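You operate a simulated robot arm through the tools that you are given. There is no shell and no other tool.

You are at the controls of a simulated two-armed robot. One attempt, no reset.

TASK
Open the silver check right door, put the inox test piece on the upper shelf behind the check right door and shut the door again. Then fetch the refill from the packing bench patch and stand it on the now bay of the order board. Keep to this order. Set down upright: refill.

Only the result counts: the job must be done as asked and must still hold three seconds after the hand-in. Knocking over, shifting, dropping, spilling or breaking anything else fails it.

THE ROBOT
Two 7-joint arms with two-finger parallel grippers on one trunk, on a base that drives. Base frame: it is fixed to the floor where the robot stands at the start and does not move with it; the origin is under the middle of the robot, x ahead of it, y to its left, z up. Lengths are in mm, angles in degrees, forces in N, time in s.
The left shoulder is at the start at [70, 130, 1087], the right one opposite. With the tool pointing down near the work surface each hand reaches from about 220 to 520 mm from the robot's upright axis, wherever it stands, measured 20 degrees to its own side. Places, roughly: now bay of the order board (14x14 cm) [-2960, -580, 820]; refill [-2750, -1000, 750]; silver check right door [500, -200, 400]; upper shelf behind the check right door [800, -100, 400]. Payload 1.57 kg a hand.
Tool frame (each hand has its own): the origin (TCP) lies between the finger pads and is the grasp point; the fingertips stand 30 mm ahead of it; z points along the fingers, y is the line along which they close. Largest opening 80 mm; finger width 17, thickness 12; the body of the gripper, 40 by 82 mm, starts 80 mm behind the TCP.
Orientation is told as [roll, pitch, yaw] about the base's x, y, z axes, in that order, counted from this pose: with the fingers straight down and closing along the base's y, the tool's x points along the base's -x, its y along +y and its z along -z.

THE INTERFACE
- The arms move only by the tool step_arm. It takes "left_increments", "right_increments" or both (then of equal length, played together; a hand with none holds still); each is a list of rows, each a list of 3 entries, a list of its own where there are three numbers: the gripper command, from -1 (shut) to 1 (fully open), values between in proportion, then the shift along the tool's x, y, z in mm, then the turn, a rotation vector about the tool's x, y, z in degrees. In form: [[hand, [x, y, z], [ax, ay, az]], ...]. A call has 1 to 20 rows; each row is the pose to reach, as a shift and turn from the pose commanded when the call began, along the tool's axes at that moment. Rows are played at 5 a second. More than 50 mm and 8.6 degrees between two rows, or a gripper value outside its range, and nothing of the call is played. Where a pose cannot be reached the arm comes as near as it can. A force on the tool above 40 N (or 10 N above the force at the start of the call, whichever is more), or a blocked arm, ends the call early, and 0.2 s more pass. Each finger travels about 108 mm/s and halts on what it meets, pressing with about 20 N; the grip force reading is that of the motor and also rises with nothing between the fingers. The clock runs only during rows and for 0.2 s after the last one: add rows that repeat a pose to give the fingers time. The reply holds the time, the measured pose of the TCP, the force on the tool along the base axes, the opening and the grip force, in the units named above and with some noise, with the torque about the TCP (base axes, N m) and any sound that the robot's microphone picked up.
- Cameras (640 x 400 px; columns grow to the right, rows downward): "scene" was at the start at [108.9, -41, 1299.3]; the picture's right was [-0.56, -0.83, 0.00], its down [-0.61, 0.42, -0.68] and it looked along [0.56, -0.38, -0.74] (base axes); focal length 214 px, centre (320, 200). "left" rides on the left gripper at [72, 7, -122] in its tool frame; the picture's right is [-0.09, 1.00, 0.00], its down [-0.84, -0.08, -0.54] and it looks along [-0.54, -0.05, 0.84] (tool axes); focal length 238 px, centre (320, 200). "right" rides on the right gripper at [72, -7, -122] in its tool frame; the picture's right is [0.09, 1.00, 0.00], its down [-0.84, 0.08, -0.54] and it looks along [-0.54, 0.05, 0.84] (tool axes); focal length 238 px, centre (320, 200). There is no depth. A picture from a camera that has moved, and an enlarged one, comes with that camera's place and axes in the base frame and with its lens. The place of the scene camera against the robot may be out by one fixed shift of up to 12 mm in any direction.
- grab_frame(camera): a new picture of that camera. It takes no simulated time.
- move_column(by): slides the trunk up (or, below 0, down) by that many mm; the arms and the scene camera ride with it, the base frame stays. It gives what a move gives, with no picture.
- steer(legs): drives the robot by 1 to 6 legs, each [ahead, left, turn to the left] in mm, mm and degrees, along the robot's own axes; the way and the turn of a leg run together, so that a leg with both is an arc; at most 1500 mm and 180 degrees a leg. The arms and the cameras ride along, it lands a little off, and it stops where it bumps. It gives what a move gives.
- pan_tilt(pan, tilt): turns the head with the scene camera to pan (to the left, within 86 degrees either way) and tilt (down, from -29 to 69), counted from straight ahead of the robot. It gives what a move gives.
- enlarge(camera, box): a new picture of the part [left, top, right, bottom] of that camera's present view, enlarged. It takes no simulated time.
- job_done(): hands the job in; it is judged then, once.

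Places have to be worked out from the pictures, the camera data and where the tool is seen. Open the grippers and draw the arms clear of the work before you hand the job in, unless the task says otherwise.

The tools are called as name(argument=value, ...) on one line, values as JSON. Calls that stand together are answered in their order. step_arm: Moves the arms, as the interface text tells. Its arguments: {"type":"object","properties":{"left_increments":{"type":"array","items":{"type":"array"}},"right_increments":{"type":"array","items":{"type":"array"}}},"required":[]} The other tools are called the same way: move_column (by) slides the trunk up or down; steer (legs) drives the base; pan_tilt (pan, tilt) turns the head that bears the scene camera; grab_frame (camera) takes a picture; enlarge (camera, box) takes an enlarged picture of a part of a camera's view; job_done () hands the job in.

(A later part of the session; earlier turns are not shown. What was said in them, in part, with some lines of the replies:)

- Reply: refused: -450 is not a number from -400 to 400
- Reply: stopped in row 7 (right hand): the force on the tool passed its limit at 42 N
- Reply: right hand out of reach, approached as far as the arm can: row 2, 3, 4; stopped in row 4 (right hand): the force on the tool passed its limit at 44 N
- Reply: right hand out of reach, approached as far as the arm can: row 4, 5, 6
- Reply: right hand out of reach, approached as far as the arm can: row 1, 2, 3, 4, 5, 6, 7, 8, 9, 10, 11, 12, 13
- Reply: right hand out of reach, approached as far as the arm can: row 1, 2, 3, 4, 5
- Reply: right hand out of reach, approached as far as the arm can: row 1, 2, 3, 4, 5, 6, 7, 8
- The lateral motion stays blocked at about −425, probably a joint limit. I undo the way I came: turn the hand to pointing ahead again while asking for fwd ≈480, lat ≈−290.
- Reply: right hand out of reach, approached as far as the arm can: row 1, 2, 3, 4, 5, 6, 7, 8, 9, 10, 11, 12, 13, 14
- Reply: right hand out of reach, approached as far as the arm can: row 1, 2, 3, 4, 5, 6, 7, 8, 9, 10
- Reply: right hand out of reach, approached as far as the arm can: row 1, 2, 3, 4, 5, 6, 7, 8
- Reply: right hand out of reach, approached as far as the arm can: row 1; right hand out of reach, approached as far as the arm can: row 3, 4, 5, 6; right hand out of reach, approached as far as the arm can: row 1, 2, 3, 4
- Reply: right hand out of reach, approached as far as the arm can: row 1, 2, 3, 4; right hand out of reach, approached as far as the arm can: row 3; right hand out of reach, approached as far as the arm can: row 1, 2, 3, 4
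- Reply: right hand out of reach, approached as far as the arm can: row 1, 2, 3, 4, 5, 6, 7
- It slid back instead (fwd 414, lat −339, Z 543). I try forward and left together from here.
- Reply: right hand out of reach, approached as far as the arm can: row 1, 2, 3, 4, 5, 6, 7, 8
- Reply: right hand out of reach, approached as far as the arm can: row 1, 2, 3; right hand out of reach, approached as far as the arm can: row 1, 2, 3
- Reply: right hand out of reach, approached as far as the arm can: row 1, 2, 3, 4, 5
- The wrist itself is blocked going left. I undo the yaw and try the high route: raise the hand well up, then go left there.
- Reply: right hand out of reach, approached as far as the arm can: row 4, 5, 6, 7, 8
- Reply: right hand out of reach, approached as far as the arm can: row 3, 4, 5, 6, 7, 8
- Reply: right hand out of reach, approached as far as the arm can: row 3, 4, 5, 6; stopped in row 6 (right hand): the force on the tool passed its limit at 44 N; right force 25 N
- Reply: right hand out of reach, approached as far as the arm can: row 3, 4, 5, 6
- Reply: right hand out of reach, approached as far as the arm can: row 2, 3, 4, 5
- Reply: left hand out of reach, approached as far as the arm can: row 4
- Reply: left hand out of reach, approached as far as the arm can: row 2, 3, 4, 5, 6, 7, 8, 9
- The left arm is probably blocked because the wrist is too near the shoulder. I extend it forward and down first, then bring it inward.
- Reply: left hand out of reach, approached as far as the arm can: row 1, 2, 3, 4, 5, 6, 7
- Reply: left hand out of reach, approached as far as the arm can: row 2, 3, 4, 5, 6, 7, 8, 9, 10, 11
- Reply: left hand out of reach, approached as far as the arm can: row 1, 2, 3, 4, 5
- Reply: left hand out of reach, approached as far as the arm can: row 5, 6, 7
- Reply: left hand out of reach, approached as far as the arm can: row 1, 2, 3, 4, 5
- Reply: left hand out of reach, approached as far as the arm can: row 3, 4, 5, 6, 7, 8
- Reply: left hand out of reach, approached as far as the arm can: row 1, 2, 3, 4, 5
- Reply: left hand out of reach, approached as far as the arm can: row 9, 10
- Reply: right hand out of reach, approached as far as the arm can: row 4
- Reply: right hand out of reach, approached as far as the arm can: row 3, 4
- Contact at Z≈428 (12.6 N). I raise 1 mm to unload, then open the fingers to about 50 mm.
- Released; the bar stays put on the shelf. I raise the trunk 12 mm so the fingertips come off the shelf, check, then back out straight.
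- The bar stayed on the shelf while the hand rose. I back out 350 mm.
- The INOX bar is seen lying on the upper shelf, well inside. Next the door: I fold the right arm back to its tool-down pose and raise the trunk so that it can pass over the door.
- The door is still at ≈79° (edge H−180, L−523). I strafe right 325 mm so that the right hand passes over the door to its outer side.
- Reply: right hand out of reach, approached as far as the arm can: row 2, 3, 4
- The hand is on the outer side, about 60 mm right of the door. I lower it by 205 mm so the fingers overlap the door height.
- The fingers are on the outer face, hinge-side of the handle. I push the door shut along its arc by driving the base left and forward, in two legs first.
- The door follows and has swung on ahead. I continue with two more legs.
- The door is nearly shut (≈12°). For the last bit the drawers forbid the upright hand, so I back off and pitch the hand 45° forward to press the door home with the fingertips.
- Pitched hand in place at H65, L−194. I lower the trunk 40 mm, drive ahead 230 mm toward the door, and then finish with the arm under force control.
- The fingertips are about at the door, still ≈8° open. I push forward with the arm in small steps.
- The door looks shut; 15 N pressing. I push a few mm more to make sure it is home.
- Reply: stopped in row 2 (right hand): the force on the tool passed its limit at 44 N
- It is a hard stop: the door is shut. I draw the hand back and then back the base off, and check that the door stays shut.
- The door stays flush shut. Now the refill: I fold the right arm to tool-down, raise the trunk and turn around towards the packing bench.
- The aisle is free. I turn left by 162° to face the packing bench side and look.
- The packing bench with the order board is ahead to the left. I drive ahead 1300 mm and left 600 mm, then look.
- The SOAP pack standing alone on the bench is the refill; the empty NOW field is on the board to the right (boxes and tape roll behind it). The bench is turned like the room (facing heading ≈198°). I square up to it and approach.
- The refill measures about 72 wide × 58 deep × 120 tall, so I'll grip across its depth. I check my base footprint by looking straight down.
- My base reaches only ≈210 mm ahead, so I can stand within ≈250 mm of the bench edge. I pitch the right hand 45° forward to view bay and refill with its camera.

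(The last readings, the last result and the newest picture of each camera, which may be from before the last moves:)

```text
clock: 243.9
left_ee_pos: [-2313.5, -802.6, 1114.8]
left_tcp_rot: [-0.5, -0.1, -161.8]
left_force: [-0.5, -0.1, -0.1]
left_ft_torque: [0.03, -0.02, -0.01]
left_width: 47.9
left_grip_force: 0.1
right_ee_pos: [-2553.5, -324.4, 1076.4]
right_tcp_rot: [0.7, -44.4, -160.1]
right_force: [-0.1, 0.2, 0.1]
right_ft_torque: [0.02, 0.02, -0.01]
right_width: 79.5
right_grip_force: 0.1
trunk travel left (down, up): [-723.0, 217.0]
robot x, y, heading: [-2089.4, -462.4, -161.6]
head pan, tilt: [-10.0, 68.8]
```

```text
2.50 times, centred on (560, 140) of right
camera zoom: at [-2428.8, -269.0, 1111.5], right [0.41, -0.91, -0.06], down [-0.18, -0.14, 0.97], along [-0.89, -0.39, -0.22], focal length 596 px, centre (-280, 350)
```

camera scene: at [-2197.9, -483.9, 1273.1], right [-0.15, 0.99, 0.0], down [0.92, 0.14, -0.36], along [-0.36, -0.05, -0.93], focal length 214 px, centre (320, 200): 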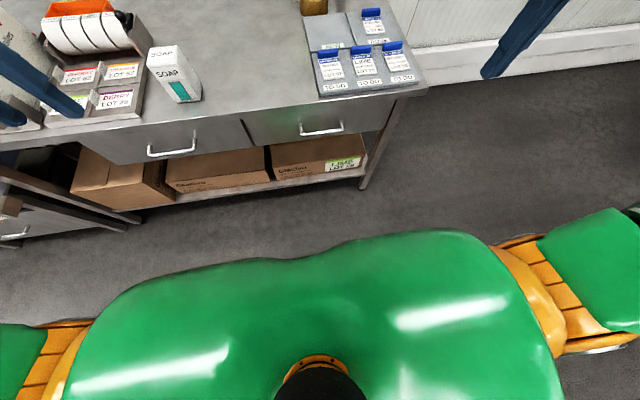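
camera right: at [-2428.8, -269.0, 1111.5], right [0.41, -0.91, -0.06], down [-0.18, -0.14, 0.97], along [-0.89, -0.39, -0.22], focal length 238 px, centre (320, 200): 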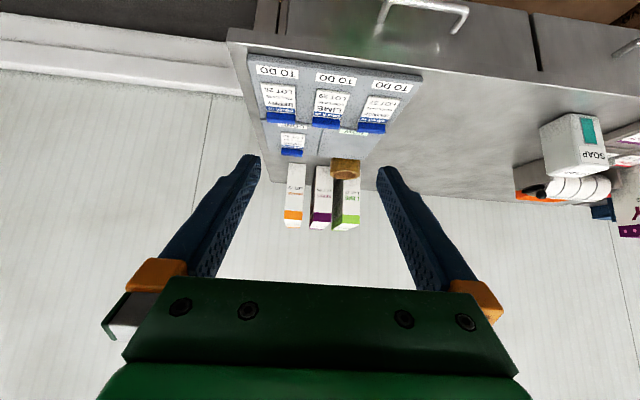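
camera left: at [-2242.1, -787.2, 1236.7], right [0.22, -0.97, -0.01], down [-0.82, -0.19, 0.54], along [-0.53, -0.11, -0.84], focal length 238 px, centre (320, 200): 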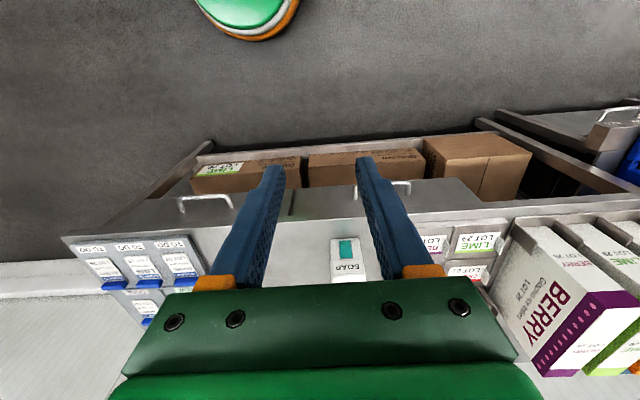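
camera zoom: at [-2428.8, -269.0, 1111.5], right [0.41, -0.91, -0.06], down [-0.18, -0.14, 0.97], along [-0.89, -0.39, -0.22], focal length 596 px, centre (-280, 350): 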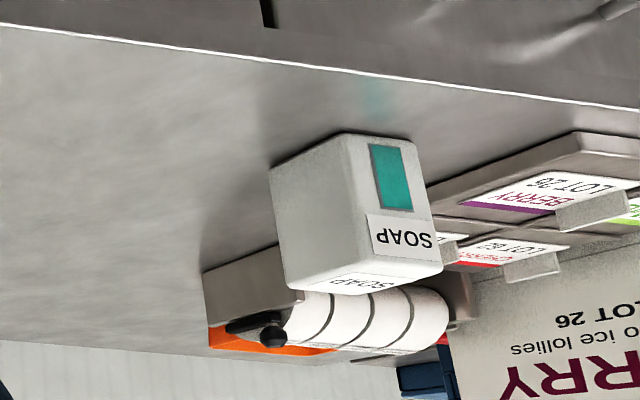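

The wrist views place the refill centre ≈685 mm ahead, 283 left (bench Z≈788, its top ≈905) and the NOW bay centre ≈888 ahead, 172 right (board Z≈800). I turn left 90° so my right side faces the bench, then move closer.

steer(legs=[[0, 0, 90], [0, -310, 0]])

pan_tilt(pan=-45, tilt=45)

grab_frame(camera="scene")

grab_frame(camera="right")

```text
clock: 249.9
left_ee_pos: [-2025.8, -782.9, 1113.5]
left_tcp_rot: [-0.6, -0.2, -69.7]
left_force: [-1.2, -0.2, 0.1]
left_ft_torque: [0.0, 0.0, 0.01]
left_width: 48.0
left_grip_force: 0.0
right_ee_pos: [-2494.7, -1039.6, 1077.3]
right_tcp_rot: [0.5, -44.2, -67.9]
right_force: [-0.2, -0.9, 0.0]
right_ft_torque: [0.04, -0.01, 0.01]
right_width: 80.2
right_grip_force: 0.1
trunk travel left (down, up): [-723.0, 217.0]
robot x, y, heading: [-2375.5, -572.0, -69.5]
head pan, tilt: [-10.0, 68.8]
```

```text
clock: 250.9
left_ee_pos: [-2027.3, -783.2, 1113.6]
left_tcp_rot: [-0.6, -0.2, -69.7]
left_force: [-0.3, -0.1, 0.0]
left_ft_torque: [-0.02, -0.01, -0.02]
left_width: 48.4
left_grip_force: 0.0
right_ee_pos: [-2496.5, -1040.7, 1076.0]
right_tcp_rot: [0.6, -44.5, -67.9]
right_force: [-0.8, -0.5, -0.7]
right_ft_torque: [0.03, 0.0, 0.02]
right_width: 80.1
right_grip_force: 0.1
trunk travel left (down, up): [-723.0, 217.0]
robot x, y, heading: [-2371.4, -570.3, -69.5]
head pan, tilt: [-45.0, 45.0]
```

```text
taken
camera scene: at [-2396.9, -687.2, 1301.8], right [-0.91, 0.41, 0.0], down [0.29, 0.64, -0.71], along [-0.29, -0.64, -0.71], focal length 214 px, centre (320, 200)
```

scene: 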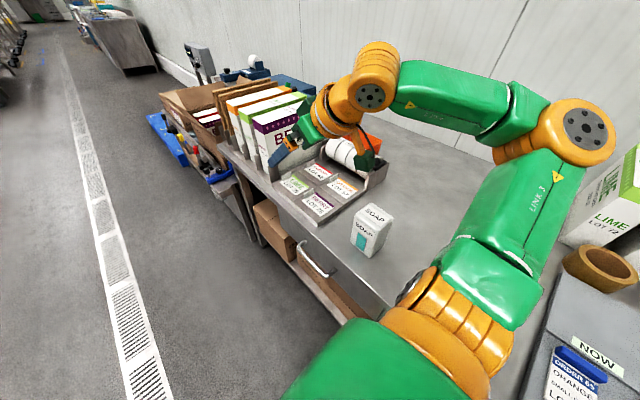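

```text
taken
camera right: at [-2554.9, -915.9, 1111.6], right [0.9, 0.44, -0.06], down [0.15, -0.18, 0.97], along [0.42, -0.88, -0.22], focal length 238 px, centre (320, 200)
```

right: 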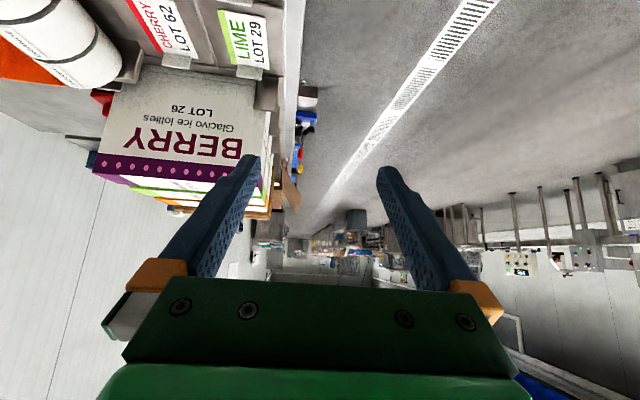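

The hand is now beyond the refill (toward the BERRY boxes) and high. I zoom on the refill to refine its place before moving the hand back over it.

enlarge(camera="scene", box=[310, 170, 430, 290])

```text
3.33 times, centred on (370, 230) of scene
camera zoom: at [-2396.9, -687.2, 1301.8], right [-0.91, 0.41, 0.0], down [0.29, 0.64, -0.71], along [-0.29, -0.64, -0.71], focal length 715 px, centre (153, 100)
```

zoom: 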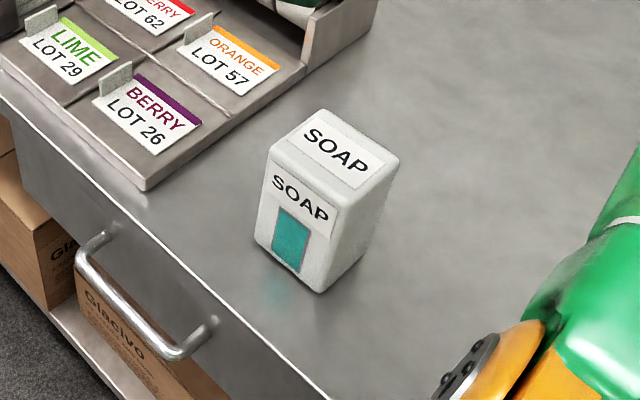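

Refined refill centre ≈(−2654,−945), width axis ≈−70.7°, 71×59 mm. I shift the base back 53 mm and right 35 mm, then bring the hand to a hover beyond reach of the box tops.

steer(legs=[[-53, -35, -1.5]])

```text
clock: 251.9
left_ee_pos: [-2080.5, -755.9, 1113.5]
left_tcp_rot: [-0.5, 0.1, -71.3]
left_force: [0.6, -0.5, -0.4]
left_ft_torque: [0.01, 0.04, -0.04]
left_width: 47.6
left_grip_force: 0.1
right_ee_pos: [-2555.1, -1002.7, 1074.3]
right_tcp_rot: [0.5, -44.1, -69.2]
right_force: [-0.6, -0.2, -0.3]
right_ft_torque: [0.01, 0.03, -0.04]
right_width: 80.1
right_grip_force: 0.1
trunk travel left (down, up): [-723.0, 217.0]
robot x, y, heading: [-2424.4, -533.1, -71.1]
head pan, tilt: [-45.0, 45.0]
```

I now bring the hand back over the refill at hover height Z≈960, correcting the yaw by −1.5°.

step_arm(right_increments=[[1, [25, -18, -10], [0.3, 0, 0.3]], [1, [55, -36, -10], [0.6, 0, 0.6]], [1, [85, -54, 0], [1.0, 0, 1.0]], [1, [115, -72, 10], [1.0, 0, 1.0]], [1, [143, -72, 20], [1.0, 0, 1.0]], [1, [143, -72, 20], [1.0, 0, 1.0]]])

grab_frame(camera="right")

enlarge(camera="scene", box=[290, 130, 490, 290])

```text
clock: 253.3
left_ee_pos: [-2083.3, -753.5, 1114.6]
left_tcp_rot: [-0.6, -0.1, -71.2]
left_force: [-0.1, 0.2, -1.6]
left_ft_torque: [0.01, 0.02, -0.01]
left_width: 47.8
left_grip_force: 0.0
right_ee_pos: [-2657.3, -943.8, 964.1]
right_tcp_rot: [0.5, -44.5, -70.8]
right_force: [0.9, 0.2, 0.2]
right_ft_torque: [0.01, 0.0, 0.01]
right_width: 80.0
right_grip_force: 0.1
trunk travel left (down, up): [-723.0, 217.0]
robot x, y, heading: [-2423.2, -534.8, -71.1]
head pan, tilt: [-45.0, 45.0]
```

```text
taken
camera right: at [-2708.4, -815.9, 998.9], right [0.92, 0.4, -0.06], down [0.14, -0.18, 0.97], along [0.37, -0.9, -0.22], focal length 238 px, centre (320, 200)
```

right: 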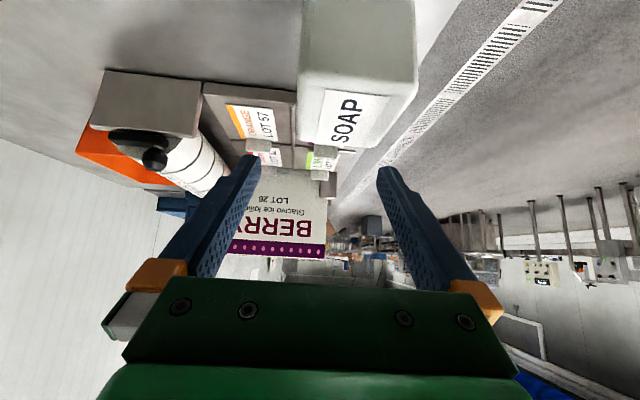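

```text
2.50 times, centred on (390, 210) of scene
camera zoom: at [-2450.7, -648.9, 1301.9], right [-0.9, 0.44, 0.0], down [0.31, 0.64, -0.71], along [-0.31, -0.64, -0.71], focal length 536 px, centre (145, 175)
```

zoom: 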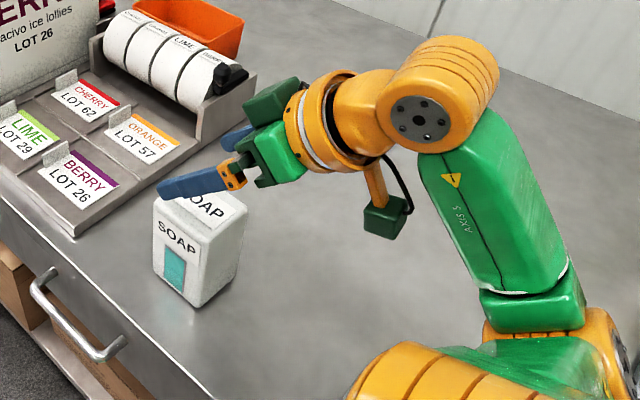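

The wrist view shows the refill centre about 13 mm toward the bench front and 9 mm ahead of the TCP. I correct that and check again.

step_arm(right_increments=[[1, [-3, 7, 3], [0, 0, 0]], [1, [-6, 13, 6], [0, 0, 0]], [1, [-6, 13, 6], [0, 0, 0]]])

enlarge(camera="right", box=[200, 0, 480, 175])

enlarge(camera="scene", box=[330, 180, 430, 260])

```text
clock: 254.1
left_ee_pos: [-2083.0, -753.7, 1114.4]
left_tcp_rot: [-0.4, -0.1, -71.2]
left_force: [0.4, 0.5, -0.2]
left_ft_torque: [0.03, 0.03, 0.04]
left_width: 48.0
left_grip_force: 0.1
right_ee_pos: [-2640.7, -945.9, 963.1]
right_tcp_rot: [0.6, -44.4, -70.8]
right_force: [-0.2, -0.4, 0.1]
right_ft_torque: [0.01, -0.01, -0.04]
right_width: 80.1
right_grip_force: 0.1
trunk travel left (down, up): [-723.0, 217.0]
robot x, y, heading: [-2426.9, -534.8, -71.1]
head pan, tilt: [-45.0, 45.0]
```

```text
2.29 times, centred on (340, 88) of right
camera zoom: at [-2693.8, -818.6, 997.8], right [0.92, 0.4, -0.06], down [0.14, -0.18, 0.97], along [0.38, -0.9, -0.22], focal length 545 px, centre (274, 457)
```

zoom: 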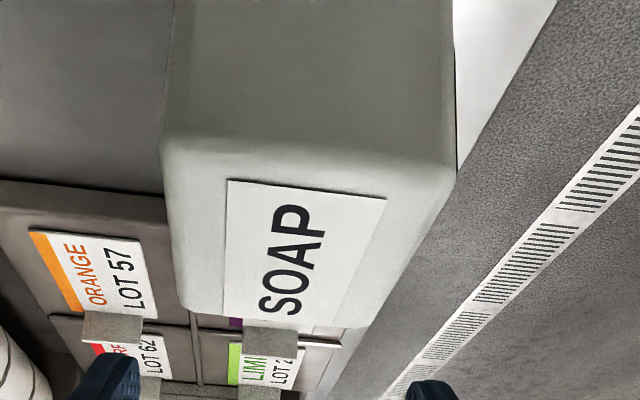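

```text
5.00 times, centred on (380, 220) of scene
camera zoom: at [-2451.0, -648.9, 1301.9], right [-0.9, 0.44, 0.0], down [0.31, 0.64, -0.71], along [-0.31, -0.64, -0.71], focal length 1072 px, centre (20, 100)
```

zoom: 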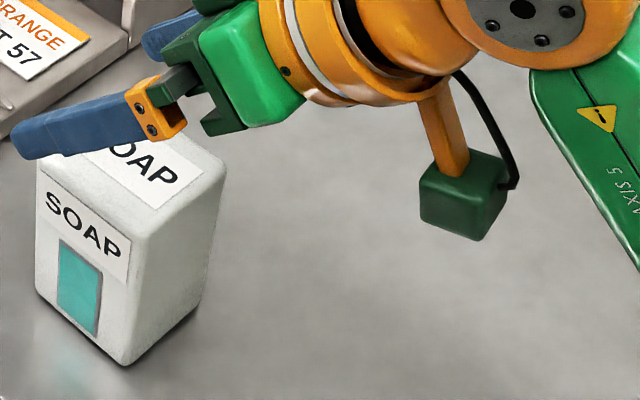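

Alignment across is right; the TCP is 10 mm too far ahead and yaw off by ≈2°. I correct and then descend 98 mm with open fingers.

step_arm(right_increments=[[1, [4, 0, -4], [0.7, 0, 0.7]], [1, [7, 0, -7], [1.4, 0, 1.4]], [1, [21, 0, 7], [1.4, 0, 1.4]], [1, [35, 0, 21], [1.4, 0, 1.4]], [1, [49, 0, 35], [1.4, 0, 1.4]], [1, [63, 0, 49], [1.4, 0, 1.4]], [1, [76, 0, 63], [1.4, 0, 1.4]], [1, [76, 0, 63], [1.4, 0, 1.4]]])

grab_frame(camera="right")

enlarge(camera="scene", box=[310, 170, 450, 270])

```text
clock: 255.9
left_ee_pos: [-2084.0, -753.7, 1115.0]
left_tcp_rot: [-0.4, -0.3, -71.2]
left_force: [0.0, -0.6, -0.2]
left_ft_torque: [0.02, -0.02, 0.02]
left_width: 48.2
left_grip_force: 0.0
right_ee_pos: [-2645.7, -938.0, 863.4]
right_tcp_rot: [0.6, -44.3, -72.8]
right_force: [0.5, -1.0, 1.0]
right_ft_torque: [0.0, 0.0, 0.04]
right_width: 79.9
right_grip_force: 0.1
trunk travel left (down, up): [-723.0, 217.0]
robot x, y, heading: [-2421.2, -535.2, -70.8]
head pan, tilt: [-45.0, 45.0]
```

```text
taken
camera right: at [-2692.9, -807.6, 898.3], right [0.93, 0.36, -0.06], down [0.13, -0.19, 0.97], along [0.34, -0.91, -0.22], focal length 238 px, centre (320, 200)
```

right: 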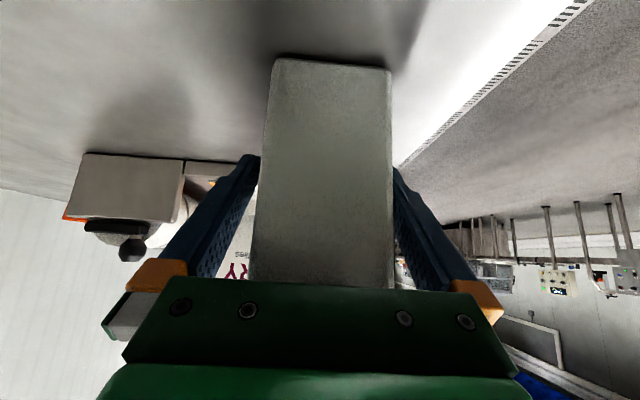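

```text
4.00 times, centred on (380, 220) of scene
camera zoom: at [-2450.9, -648.9, 1301.9], right [-0.9, 0.44, 0.0], down [0.31, 0.64, -0.71], along [-0.31, -0.64, -0.71], focal length 858 px, centre (80, 120)
```

zoom: 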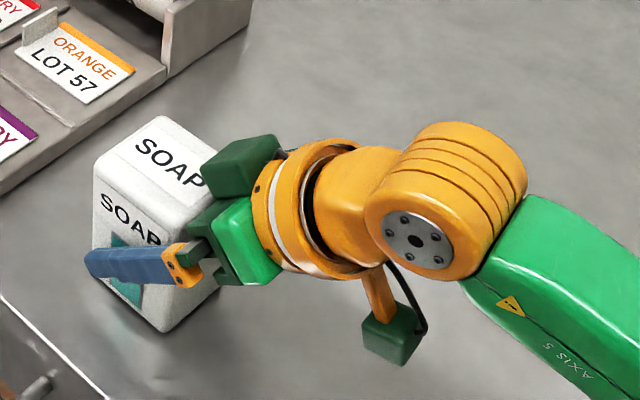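

The fingers straddle the refill without contact. I close the gripper gradually.

step_arm(right_increments=[[0.8, [0, 0, 0], [0, 0, 0]], [0.6, [0, 0, 0], [0, 0, 0]], [0.5, [0, 0, 0], [0, 0, 0]], [0.4, [0, 0, 0], [0, 0, 0]], [0.2, [0, 0, 0], [0, 0, 0]], [-1, [0, 0, 0], [0, 0, 0]], [-1, [0, 0, 0], [0, 0, 0]]])

grab_frame(camera="right")

```text
clock: 257.5
left_ee_pos: [-2082.7, -754.4, 1115.4]
left_tcp_rot: [-0.6, -0.2, -71.2]
left_force: [0.1, 0.0, -0.2]
left_ft_torque: [0.01, -0.03, 0.02]
left_width: 47.9
left_grip_force: 0.0
right_ee_pos: [-2646.1, -937.7, 863.1]
right_tcp_rot: [0.5, -44.2, -72.8]
right_force: [1.4, 1.0, 0.5]
right_ft_torque: [-0.05, 0.08, -0.01]
right_width: 64.2
right_grip_force: 19.7
trunk travel left (down, up): [-723.0, 217.0]
robot x, y, heading: [-2428.9, -530.1, -71.0]
head pan, tilt: [-45.0, 45.0]
```

```text
taken
camera right: at [-2692.6, -807.5, 898.7], right [0.93, 0.36, -0.06], down [0.13, -0.19, 0.97], along [0.34, -0.91, -0.22], focal length 238 px, centre (320, 200)
```

right: 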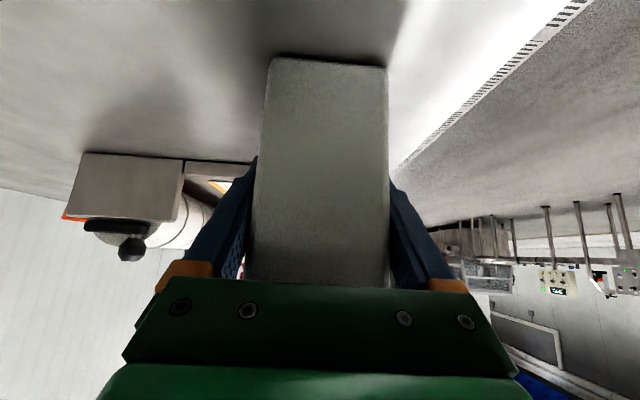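

Held at 64.2 mm. I lift 15 mm first and check for slip and weight.

move_column(by=15)

grab_frame(camera="right")

enlarge(camera="scene", box=[310, 170, 450, 270])

```text
clock: 258.1
left_ee_pos: [-2083.1, -755.0, 1130.5]
left_tcp_rot: [-0.4, -0.1, -71.2]
left_force: [-0.9, -1.3, 0.7]
left_ft_torque: [0.02, 0.01, -0.01]
left_width: 48.1
left_grip_force: 0.0
right_ee_pos: [-2645.3, -937.0, 877.4]
right_tcp_rot: [0.7, -44.3, -72.9]
right_force: [-0.6, 0.1, -5.4]
right_ft_torque: [0.01, 0.0, -0.01]
right_width: 64.1
right_grip_force: 20.1
trunk travel left (down, up): [-738.0, 202.0]
robot x, y, heading: [-2425.9, -529.2, -71.0]
head pan, tilt: [-45.0, 45.0]
```

```text
taken
camera right: at [-2693.2, -808.1, 913.2], right [0.93, 0.36, -0.06], down [0.13, -0.19, 0.97], along [0.34, -0.91, -0.22], focal length 238 px, centre (320, 200)
```

right: 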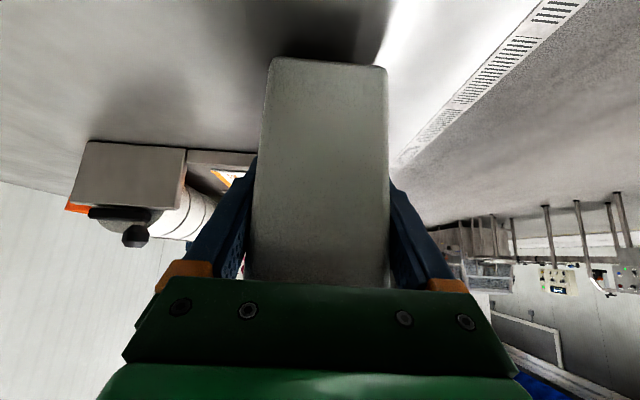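

```text
4.00 times, centred on (380, 220) of scene
camera zoom: at [-2451.3, -649.7, 1316.8], right [-0.9, 0.44, 0.0], down [0.31, 0.64, -0.71], along [-0.31, -0.64, -0.71], focal length 858 px, centre (80, 120)
```

zoom: 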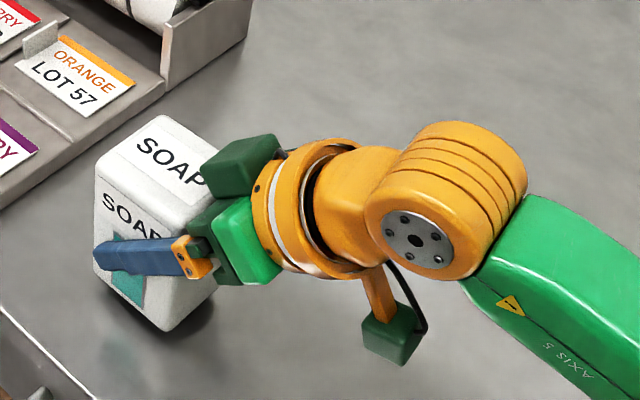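

The refill is lifted level (≈5.4 N). I raise it further, back away sideways from the bench and turn to face it.

move_column(by=130)

steer(legs=[[0, 330, 0], [0, 0, -90.5]])

step_arm(right_increments=[[-1, [-25, 10, 25], [0, 0, 0]], [-1, [-50, 20, 50], [0, 0, 0]], [-1, [-80, 30, 80], [0, 0, 0]], [-1, [-110, 40, 110], [0, 0, 0]], [-1, [-140, 50, 140], [0, 0, 0]], [-1, [-170, 57, 170], [0, 0, 0]], [-1, [-170, 57, 170], [0, 0, 0]]])

pan_tilt(pan=-10, tilt=35)

grab_frame(camera="scene")

grab_frame(camera="right")

```text
clock: 259.7
left_ee_pos: [-2085.5, -755.4, 1259.0]
left_tcp_rot: [-0.4, -0.1, -71.2]
left_force: [0.8, 0.1, -0.5]
left_ft_torque: [0.01, -0.03, -0.01]
left_width: 48.0
left_grip_force: 0.1
right_ee_pos: [-2646.1, -936.3, 1006.5]
right_tcp_rot: [0.7, -44.4, -73.0]
right_force: [0.5, -0.4, -5.9]
right_ft_torque: [-0.02, -0.03, 0.0]
right_width: 63.9
right_grip_force: 20.3
trunk travel left (down, up): [-868.0, 72.0]
robot x, y, heading: [-2424.4, -532.6, -70.7]
head pan, tilt: [-45.0, 45.0]
```

```text
clock: 265.7
left_ee_pos: [-2336.2, -766.4, 1258.4]
left_tcp_rot: [-0.4, -0.2, -161.1]
left_force: [0.3, 0.1, 0.4]
left_ft_torque: [0.05, -0.02, -0.01]
left_width: 48.0
left_grip_force: 0.1
right_ee_pos: [-2520.0, -204.8, 1007.1]
right_tcp_rot: [0.6, -44.2, -162.8]
right_force: [-0.3, 0.3, -5.5]
right_ft_torque: [0.04, 0.0, 0.02]
right_width: 64.0
right_grip_force: 19.3
trunk travel left (down, up): [-868.0, 72.0]
robot x, y, heading: [-2111.6, -426.2, -161.0]
head pan, tilt: [-45.0, 45.0]
```

```text
clock: 267.3
left_ee_pos: [-2337.5, -764.7, 1257.6]
left_tcp_rot: [-0.3, -0.1, -161.1]
left_force: [0.2, -0.1, 0.4]
left_ft_torque: [-0.03, 0.02, 0.02]
left_width: 48.1
left_grip_force: 0.0
right_ee_pos: [-2734.8, -331.7, 1002.8]
right_tcp_rot: [0.6, -44.2, -162.7]
right_force: [-0.7, 0.5, -5.2]
right_ft_torque: [-0.02, -0.01, -0.03]
right_width: 63.8
right_grip_force: 19.9
trunk travel left (down, up): [-868.0, 72.0]
robot x, y, heading: [-2111.1, -423.1, -161.0]
head pan, tilt: [-45.0, 45.0]
```

```text
clock: 268.3
left_ee_pos: [-2337.5, -767.6, 1259.4]
left_tcp_rot: [-0.5, 0.0, -161.1]
left_force: [0.0, -0.1, 0.3]
left_ft_torque: [0.0, 0.01, 0.03]
left_width: 48.3
left_grip_force: 0.2
right_ee_pos: [-2735.2, -332.1, 1002.6]
right_tcp_rot: [0.6, -44.2, -162.8]
right_force: [0.8, 0.1, -5.0]
right_ft_torque: [-0.03, 0.01, 0.01]
right_width: 63.7
right_grip_force: 20.0
trunk travel left (down, up): [-868.0, 72.0]
robot x, y, heading: [-2112.4, -425.7, -160.9]
head pan, tilt: [-10.0, 35.0]
```

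```text
taken
camera scene: at [-2257.2, -450.6, 1461.4], right [-0.16, 0.99, 0.0], down [0.57, 0.09, -0.82], along [-0.81, -0.13, -0.58], focal length 214 px, centre (320, 200)
```

scene: 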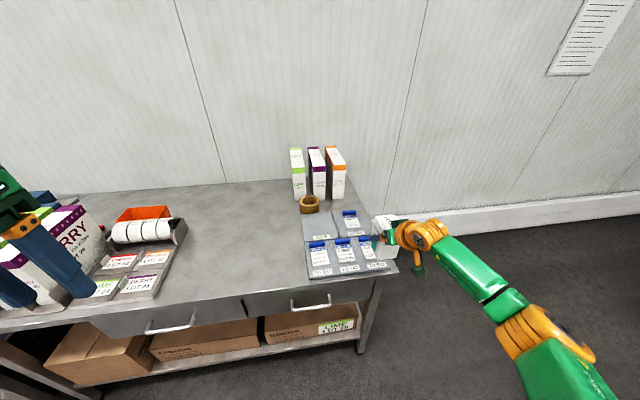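

```text
taken
camera right: at [-2606.1, -283.2, 1039.3], right [0.37, -0.93, -0.06], down [-0.19, -0.13, 0.97], along [-0.91, -0.34, -0.23], focal length 238 px, centre (320, 200)
```

right: 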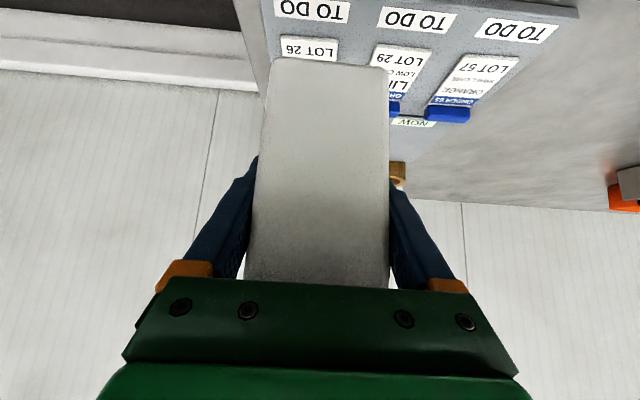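

The arm is extended with the refill at fwd 558, lat −292. I zoom in to refine the NOW bay's place from both cameras.

enlarge(camera="scene", box=[280, 140, 420, 290])

enlarge(camera="right", box=[240, 0, 600, 220])

```text
2.67 times, centred on (350, 215) of scene
camera zoom: at [-2257.2, -450.6, 1461.4], right [-0.16, 0.99, 0.0], down [0.57, 0.09, -0.82], along [-0.81, -0.13, -0.58], focal length 572 px, centre (240, 160)
```

zoom: 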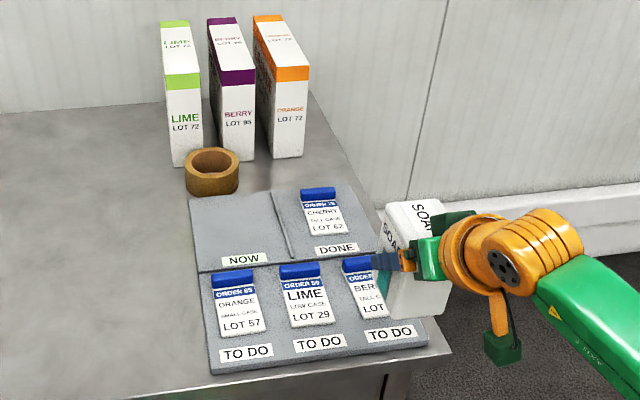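

```text
1.78 times, centred on (420, 110) of right
camera zoom: at [-2606.1, -283.2, 1039.3], right [0.37, -0.93, -0.06], down [-0.19, -0.13, 0.97], along [-0.91, -0.34, -0.23], focal length 424 px, centre (142, 360)
```

zoom: 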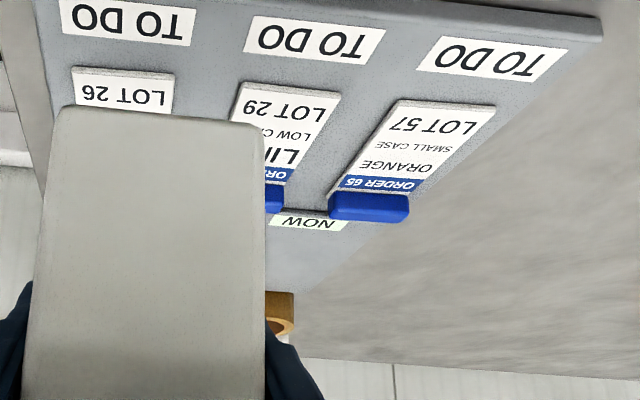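

Bay centre comes out at ≈(−2980,−576), about 150×177 mm; I'll aim for (−2973,−572). The bay's surroundings (tape roll ≥100 mm behind) leave room. I drive most of the way: 220 mm ahead, 149 mm left, with the refill held high.

steer(legs=[[220, 149, 0]])

grab_frame(camera="scene")

grab_frame(camera="right")

```text
clock: 270.2
left_ee_pos: [-2494.1, -975.9, 1259.2]
left_tcp_rot: [-0.2, -0.2, -161.2]
left_force: [0.2, -0.5, -0.5]
left_ft_torque: [-0.04, 0.01, 0.01]
left_width: 48.2
left_grip_force: 0.1
right_ee_pos: [-2889.3, -542.0, 1003.7]
right_tcp_rot: [0.9, -44.3, -163.1]
right_force: [0.4, 0.7, -5.9]
right_ft_torque: [0.0, -0.02, -0.03]
right_width: 64.1
right_grip_force: 20.4
trunk travel left (down, up): [-868.0, 72.0]
robot x, y, heading: [-2270.0, -635.2, -161.3]
head pan, tilt: [-10.0, 35.0]
```

```text
taken
camera scene: at [-2412.6, -659.8, 1461.7], right [-0.15, 0.99, 0.0], down [0.57, 0.09, -0.82], along [-0.81, -0.13, -0.57], focal length 214 px, centre (320, 200)
```

scene: 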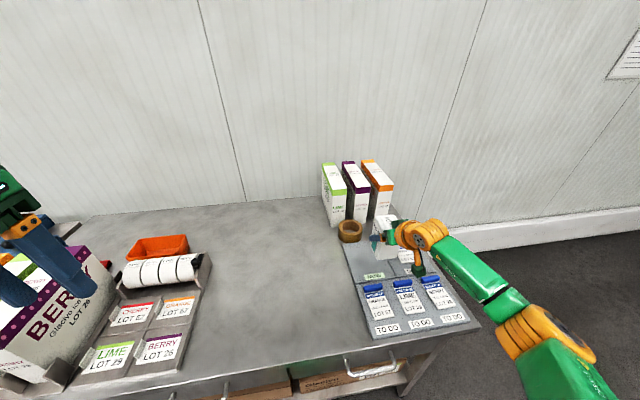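

```text
taken
camera right: at [-2761.5, -491.8, 1039.8], right [0.36, -0.93, -0.05], down [-0.19, -0.13, 0.97], along [-0.91, -0.34, -0.22], focal length 238 px, centre (320, 200)
```

right: 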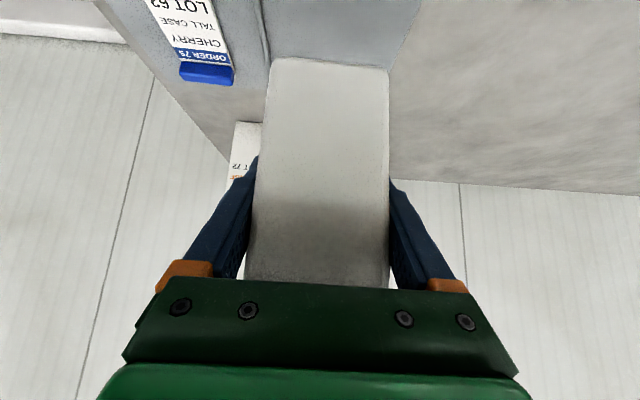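

TCP is 89 mm short; the wrist view suggests 8 mm more to the left. I drive [88, 8] to be over the bay.

steer(legs=[[88, 8, 0]])

grab_frame(camera="right")

enlarge(camera="scene", box=[300, 140, 500, 340])

```text
clock: 271.3
left_ee_pos: [-2570.0, -1010.0, 1261.8]
left_tcp_rot: [-0.4, -0.4, -161.2]
left_force: [0.7, 0.4, -0.4]
left_ft_torque: [-0.04, 0.05, 0.01]
left_width: 48.0
left_grip_force: 0.0
right_ee_pos: [-2966.3, -576.7, 1006.6]
right_tcp_rot: [0.6, -44.6, -163.0]
right_force: [0.5, 0.0, -4.5]
right_ft_torque: [0.0, 0.0, 0.0]
right_width: 63.9
right_grip_force: 20.4
trunk travel left (down, up): [-868.0, 72.0]
robot x, y, heading: [-2353.9, -674.5, -161.1]
head pan, tilt: [-10.0, 35.0]
```

```text
taken
camera right: at [-2838.5, -527.6, 1041.9], right [0.36, -0.93, -0.06], down [-0.19, -0.13, 0.97], along [-0.91, -0.34, -0.22], focal length 238 px, centre (320, 200)
```

right: 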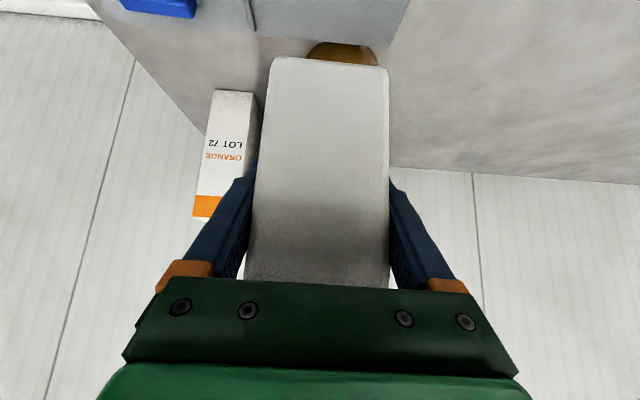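

```text
2.00 times, centred on (400, 240) of scene
camera zoom: at [-2487.8, -695.4, 1462.4], right [-0.15, 0.99, 0.0], down [0.56, 0.09, -0.82], along [-0.81, -0.13, -0.57], focal length 429 px, centre (160, 120)
```

zoom: 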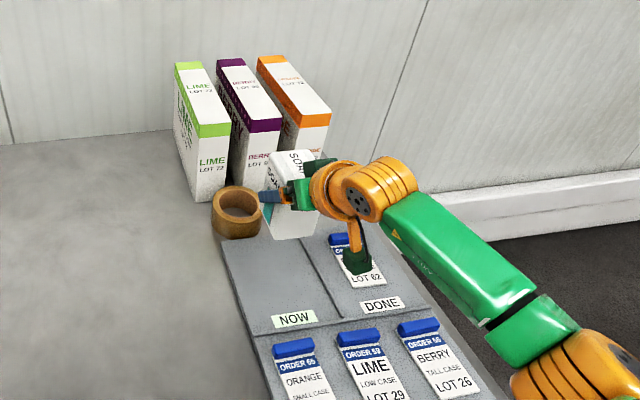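

The wrist view confirms: bay back edge ≈93 mm ahead of the TCP, side edges symmetric within 5 mm. I lower the trunk 105 mm and then in small steps.

move_column(by=-105)

grab_frame(camera="right")

enlarge(camera="scene", box=[320, 160, 480, 300])

```text
clock: 272.7
left_ee_pos: [-2576.8, -1014.3, 1154.6]
left_tcp_rot: [-0.5, -0.1, -161.4]
left_force: [-0.5, -0.3, -0.7]
left_ft_torque: [0.01, -0.02, 0.05]
left_width: 48.0
left_grip_force: 0.0
right_ee_pos: [-2971.6, -579.0, 899.5]
right_tcp_rot: [0.6, -44.2, -163.0]
right_force: [-0.3, 0.9, -5.8]
right_ft_torque: [-0.01, -0.02, 0.01]
right_width: 63.6
right_grip_force: 19.8
trunk travel left (down, up): [-763.0, 177.0]
robot x, y, heading: [-2351.9, -673.6, -161.1]
head pan, tilt: [-10.0, 35.0]
```

```text
taken
camera right: at [-2843.9, -530.0, 934.3], right [0.36, -0.93, -0.06], down [-0.19, -0.13, 0.97], along [-0.91, -0.34, -0.23], focal length 238 px, centre (320, 200)
```

right: 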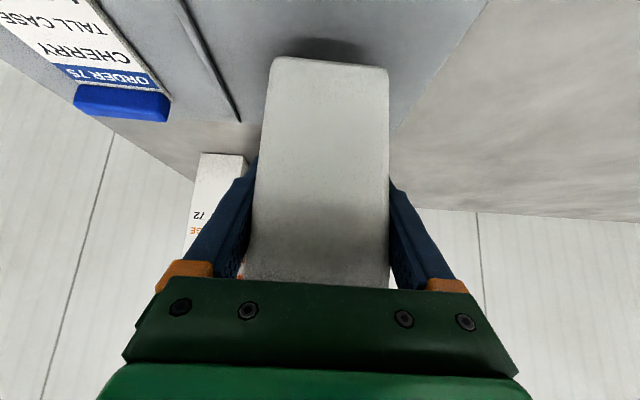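

```text
2.86 times, centred on (400, 230) of scene
camera zoom: at [-2495.7, -698.9, 1356.5], right [-0.15, 0.99, 0.0], down [0.57, 0.09, -0.82], along [-0.81, -0.13, -0.57], focal length 613 px, centre (91, 114)
```

zoom: 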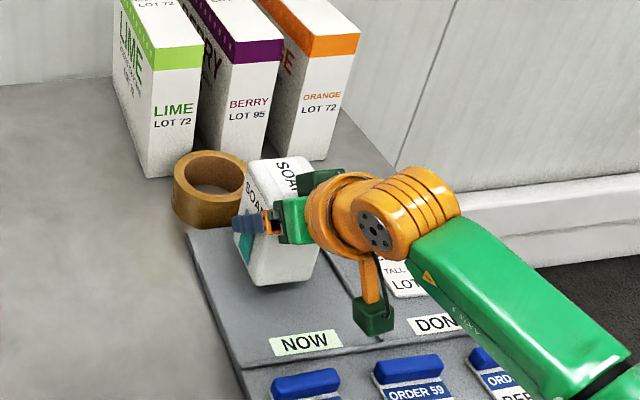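

The refill hangs over the bay, centred within about 5–8 mm, ~25 mm above. I lower 15 mm and then feel for contact in small steps.

move_column(by=-15)

move_column(by=-4)

move_column(by=-2)

```text
clock: 273.3
left_ee_pos: [-2577.1, -1013.9, 1139.0]
left_tcp_rot: [-0.3, -0.1, -161.3]
left_force: [-0.4, 0.0, -0.5]
left_ft_torque: [0.03, -0.02, 0.0]
left_width: 48.3
left_grip_force: 0.0
right_ee_pos: [-2971.9, -578.3, 881.7]
right_tcp_rot: [0.6, -44.2, -163.1]
right_force: [-0.3, 0.6, -5.0]
right_ft_torque: [0.01, 0.0, 0.03]
right_width: 64.0
right_grip_force: 19.7
trunk travel left (down, up): [-748.0, 192.0]
robot x, y, heading: [-2349.6, -671.7, -160.9]
head pan, tilt: [-10.0, 35.0]
```

```text
clock: 273.8
left_ee_pos: [-2575.3, -1013.4, 1135.0]
left_tcp_rot: [-0.3, -0.1, -161.3]
left_force: [0.5, -0.1, 0.0]
left_ft_torque: [0.03, -0.09, 0.0]
left_width: 47.9
left_grip_force: 0.0
right_ee_pos: [-2972.1, -578.4, 879.8]
right_tcp_rot: [0.5, -44.2, -163.0]
right_force: [-0.9, -0.1, -2.7]
right_ft_torque: [0.03, 0.18, -0.03]
right_width: 64.0
right_grip_force: 20.2
trunk travel left (down, up): [-744.0, 196.0]
robot x, y, heading: [-2348.6, -670.9, -161.3]
head pan, tilt: [-10.0, 35.0]
```

```text
clock: 274.4
left_ee_pos: [-2572.7, -1013.3, 1133.7]
left_tcp_rot: [-0.4, -0.2, -161.3]
left_force: [-0.1, 0.6, 0.6]
left_ft_torque: [-0.03, -0.03, -0.01]
left_width: 47.9
left_grip_force: 0.0
right_ee_pos: [-2970.4, -579.0, 880.5]
right_tcp_rot: [0.6, -44.5, -162.9]
right_force: [-5.3, 2.0, 8.5]
right_ft_torque: [0.62, -0.03, 0.21]
right_width: 64.2
right_grip_force: 20.2
trunk travel left (down, up): [-742.0, 198.0]
robot x, y, heading: [-2351.8, -672.9, -160.8]
head pan, tilt: [-10.0, 35.0]
```

Contact: the force went from −5 to +8.5 N. I relieve 1 mm and open the fingers slowly.

move_column(by=1)

step_arm(right_increments=[[0.6, [0, 0, 0], [0, 0, 0]], [0.65, [0, 0, 0], [0, 0, 0]], [0.75, [0, 0, 0], [0, 0, 0]], [0.85, [0, 0, 0], [0, 0, 0]], [1, [0, 0, 0], [0, 0, 0]], [1, [0, 0, 0], [0, 0, 0]]])

grab_frame(camera="right")

enlarge(camera="scene", box=[320, 160, 480, 300])

```text
clock: 274.9
left_ee_pos: [-2573.6, -1014.6, 1135.8]
left_tcp_rot: [-0.5, -0.2, -161.3]
left_force: [-1.3, 0.2, 0.2]
left_ft_torque: [-0.03, 0.01, 0.0]
left_width: 47.9
left_grip_force: 0.1
right_ee_pos: [-2971.4, -579.2, 879.2]
right_tcp_rot: [0.5, -44.4, -163.0]
right_force: [-5.0, 0.8, 7.0]
right_ft_torque: [0.56, -0.02, 0.21]
right_width: 63.8
right_grip_force: 20.1
trunk travel left (down, up): [-743.0, 197.0]
robot x, y, heading: [-2356.2, -672.7, -161.4]
head pan, tilt: [-10.0, 35.0]
```

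```text
clock: 276.3
left_ee_pos: [-2575.2, -1012.7, 1134.5]
left_tcp_rot: [-0.5, -0.1, -161.4]
left_force: [-0.3, 1.3, -0.4]
left_ft_torque: [0.0, 0.0, -0.02]
left_width: 47.7
left_grip_force: 0.0
right_ee_pos: [-2969.7, -578.7, 878.8]
right_tcp_rot: [0.6, -44.3, -162.9]
right_force: [0.3, 0.0, 0.4]
right_ft_torque: [-0.03, 0.0, -0.03]
right_width: 79.9
right_grip_force: 0.1
trunk travel left (down, up): [-743.0, 197.0]
robot x, y, heading: [-2354.1, -672.5, -161.1]
head pan, tilt: [-10.0, 35.0]
```

```text
taken
camera right: at [-2842.6, -530.2, 915.1], right [0.36, -0.93, -0.06], down [-0.19, -0.13, 0.97], along [-0.91, -0.34, -0.22], focal length 238 px, centre (320, 200)
```

right: 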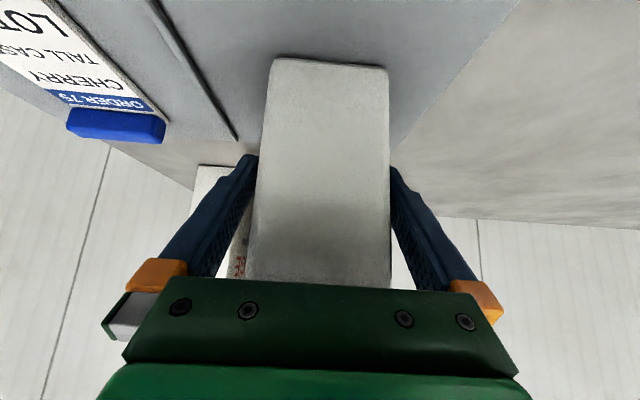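

```text
2.86 times, centred on (400, 230) of scene
camera zoom: at [-2493.6, -699.2, 1336.7], right [-0.15, 0.99, 0.0], down [0.57, 0.09, -0.82], along [-0.81, -0.13, -0.57], focal length 613 px, centre (91, 114)
```

zoom: 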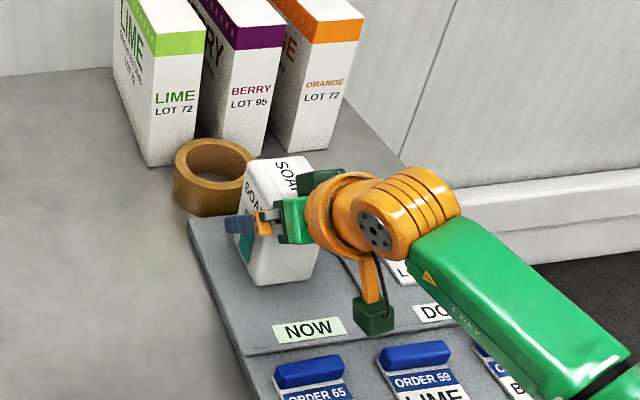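

The refill stands free in the NOW bay. I raise the trunk straight up 130 mm to clear it, check, then back off.

move_column(by=130)

grab_frame(camera="right")

enlarge(camera="scene", box=[320, 160, 480, 320])

```text
clock: 277.9
left_ee_pos: [-2574.8, -1014.4, 1264.0]
left_tcp_rot: [-0.5, -0.3, -161.3]
left_force: [-0.5, -0.1, 0.3]
left_ft_torque: [-0.02, -0.01, 0.04]
left_width: 48.1
left_grip_force: 0.1
right_ee_pos: [-2971.9, -579.6, 1009.0]
right_tcp_rot: [0.6, -44.3, -162.9]
right_force: [-0.7, -1.3, -0.2]
right_ft_torque: [-0.02, 0.01, -0.04]
right_width: 80.3
right_grip_force: 0.1
trunk travel left (down, up): [-873.0, 67.0]
robot x, y, heading: [-2348.5, -673.5, -161.2]
head pan, tilt: [-10.0, 35.0]
```

```text
taken
camera right: at [-2842.7, -530.2, 1045.1], right [0.36, -0.93, -0.06], down [-0.19, -0.13, 0.97], along [-0.91, -0.34, -0.22], focal length 238 px, centre (320, 200)
```

right: 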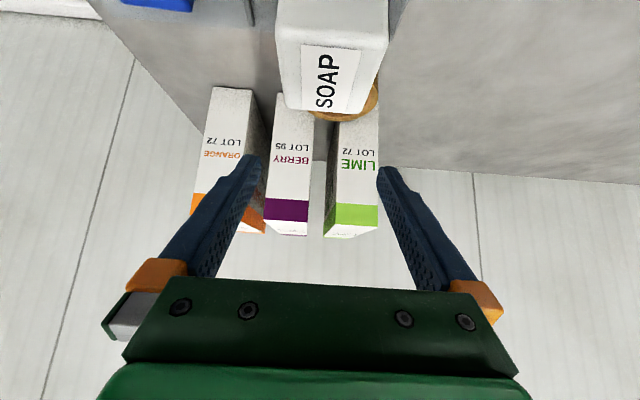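

```text
2.50 times, centred on (400, 240) of scene
camera zoom: at [-2493.7, -699.2, 1466.7], right [-0.15, 0.99, 0.0], down [0.57, 0.09, -0.82], along [-0.81, -0.13, -0.57], focal length 536 px, centre (120, 100)
```

zoom: 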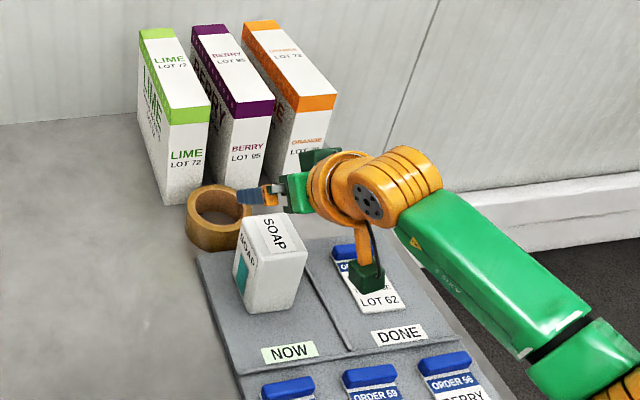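

The refill stands upright in the NOW bay and nothing else moved. I back off 450 mm and take a last look.

steer(legs=[[-450, 0, 0]])

step_arm(left_increments=[[1, [0, 0, 0], [0, 0, 0]], [1, [0, 0, 0], [0, 0, 0]]], right_increments=[[1, [0, -20, -30], [0, 0, 0]], [1, [0, -20, -60], [0, 0, 0]]])

enlarge(camera="scene", box=[240, 130, 440, 290])

grab_frame(camera="scene")

```text
clock: 280.6
left_ee_pos: [-2153.3, -869.7, 1264.0]
left_tcp_rot: [-0.5, -0.1, -161.5]
left_force: [-0.3, -0.6, 0.7]
left_ft_torque: [0.01, -0.02, -0.02]
left_width: 48.1
left_grip_force: 0.0
right_ee_pos: [-2546.8, -432.0, 1008.2]
right_tcp_rot: [0.6, -44.2, -163.2]
right_force: [0.2, 0.0, 0.0]
right_ft_torque: [0.0, -0.01, -0.02]
right_width: 79.9
right_grip_force: 0.0
trunk travel left (down, up): [-873.0, 67.0]
robot x, y, heading: [-1927.2, -529.9, -161.4]
head pan, tilt: [-10.0, 35.0]
```

```text
clock: 281.2
left_ee_pos: [-2150.1, -866.4, 1264.9]
left_tcp_rot: [-0.5, -0.2, -161.5]
left_force: [0.7, 0.0, -0.1]
left_ft_torque: [-0.01, -0.02, -0.01]
left_width: 80.0
left_grip_force: 0.1
right_ee_pos: [-2511.3, -398.6, 1052.5]
right_tcp_rot: [0.6, -44.4, -163.1]
right_force: [0.3, 1.0, 0.2]
right_ft_torque: [-0.01, -0.02, 0.0]
right_width: 80.0
right_grip_force: 0.1
trunk travel left (down, up): [-873.0, 67.0]
robot x, y, heading: [-1925.3, -527.4, -161.1]
head pan, tilt: [-10.0, 35.0]
```

```text
2.50 times, centred on (340, 210) of scene
camera zoom: at [-2068.1, -553.4, 1466.8], right [-0.15, 0.99, 0.0], down [0.57, 0.09, -0.82], along [-0.81, -0.12, -0.57], focal length 536 px, centre (270, 175)
```

zoom: 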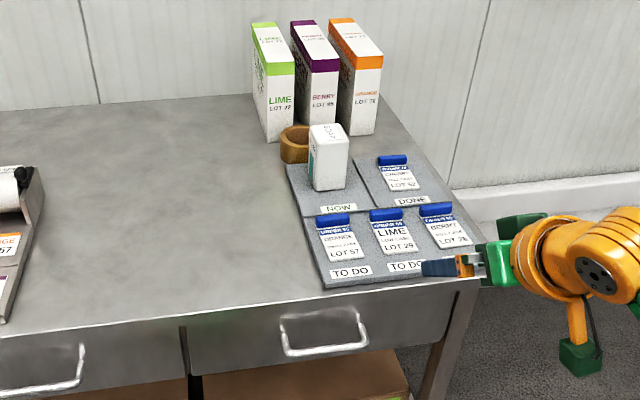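

```text
taken
camera scene: at [-2068.1, -553.4, 1466.8], right [-0.15, 0.99, 0.0], down [0.57, 0.09, -0.82], along [-0.81, -0.12, -0.57], focal length 214 px, centre (320, 200)
```

scene: 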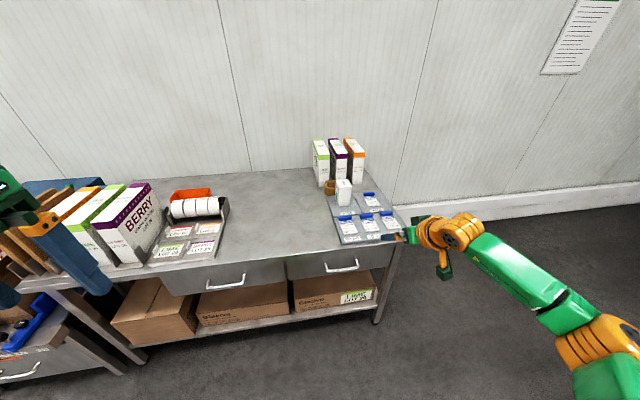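

All is in place here. I back off a bit further and turn to check that the check-cabinet door is still shut before handing in.

steer(legs=[[-300, 0, 0], [0, 0, 120]])

pan_tilt(pan=50, tilt=25)

grab_frame(camera="scene")

```text
clock: 288.2
left_ee_pos: [-1242.9, -449.8, 1265.2]
left_tcp_rot: [-0.5, -0.2, -40.6]
left_force: [-0.2, -0.2, -0.4]
left_ft_torque: [0.03, 0.0, 0.01]
left_width: 80.3
left_grip_force: 0.0
right_ee_pos: [-1457.8, -1000.3, 1053.1]
right_tcp_rot: [0.7, -44.4, -42.1]
right_force: [0.4, 0.2, 0.9]
right_ft_torque: [0.0, 0.05, 0.04]
right_width: 79.8
right_grip_force: 0.0
trunk travel left (down, up): [-873.0, 67.0]
robot x, y, heading: [-1646.8, -433.1, -40.5]
head pan, tilt: [-10.0, 35.0]
```

```text
clock: 289.5
left_ee_pos: [-1241.8, -450.0, 1264.1]
left_tcp_rot: [-0.5, -0.2, -40.6]
left_force: [0.2, -0.3, -0.4]
left_ft_torque: [0.03, 0.0, 0.01]
left_width: 79.7
left_grip_force: 0.0
right_ee_pos: [-1457.4, -1000.7, 1052.1]
right_tcp_rot: [0.6, -44.2, -42.2]
right_force: [0.7, -0.7, -0.6]
right_ft_torque: [-0.01, 0.03, 0.03]
right_width: 80.3
right_grip_force: 0.0
trunk travel left (down, up): [-873.0, 67.0]
robot x, y, heading: [-1650.8, -433.4, -40.3]
head pan, tilt: [50.0, 25.0]
```

```text
taken
camera scene: at [-1526.6, -446.0, 1482.4], right [0.17, -0.99, 0.0], down [-0.42, -0.07, -0.91], along [0.89, 0.15, -0.42], focal length 214 px, centre (320, 200)
```

scene: 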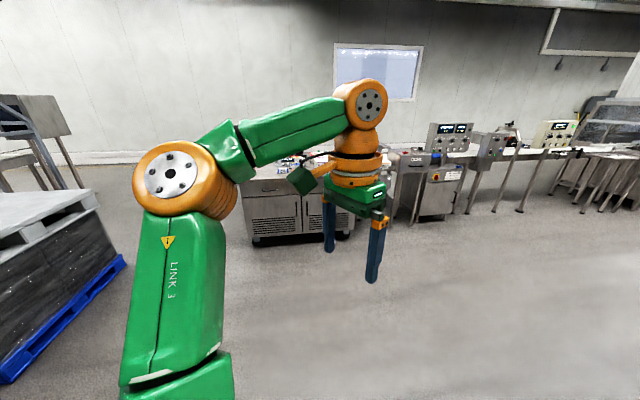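

enlarge(camera="scene", box=[230, 150, 400, 260])

```text
3.64 times, centred on (315, 205) of scene
camera zoom: at [-1526.6, -446.0, 1482.4], right [0.17, -0.99, 0.0], down [-0.42, -0.07, -0.91], along [0.89, 0.15, -0.42], focal length 780 px, centre (338, 182)
```

zoom: 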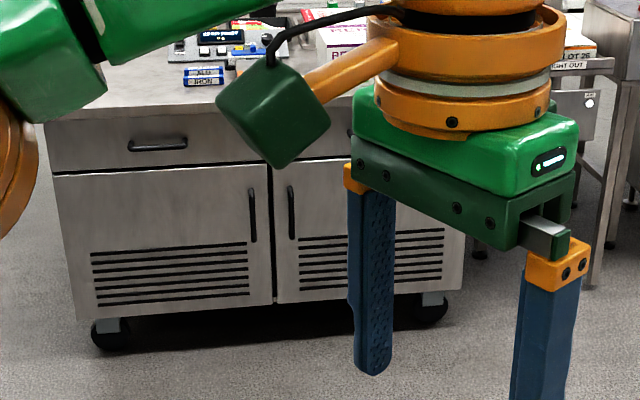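

The cabinet door is flush shut, the refill stands upright in the NOW bay, and both grippers are open and clear. I hand the job in.

job_done()

```text
The job is handed in.
```

I've handed the job in. The INOX bar is on the upper shelf with the right door shut, and the refill stands in the now bay. I haven't been told the judge's result.

- **Test piece:** I opened the right door and placed the INOX bar flat on the upper shelf, clear of the front edge. I then pushed the door closed until it hit a hard stop. A last look from across the room showed the door still flush.
- **Refill:** I took the soap pack standing alone on the packing bench to be the refill. It stands upright in the now bay, within about 10 mm of the centre by my measurements. In the last view of the bench, the boxes, tape roll and order cards looked undisturbed.

I picked the INOX bar up twice. The left arm could not reach the shelf without my base running into the open door. I laid the bar on the empty left end of the counter and took it again with the right hand.

Both grippers are open and the robot is standing clear of both work areas.
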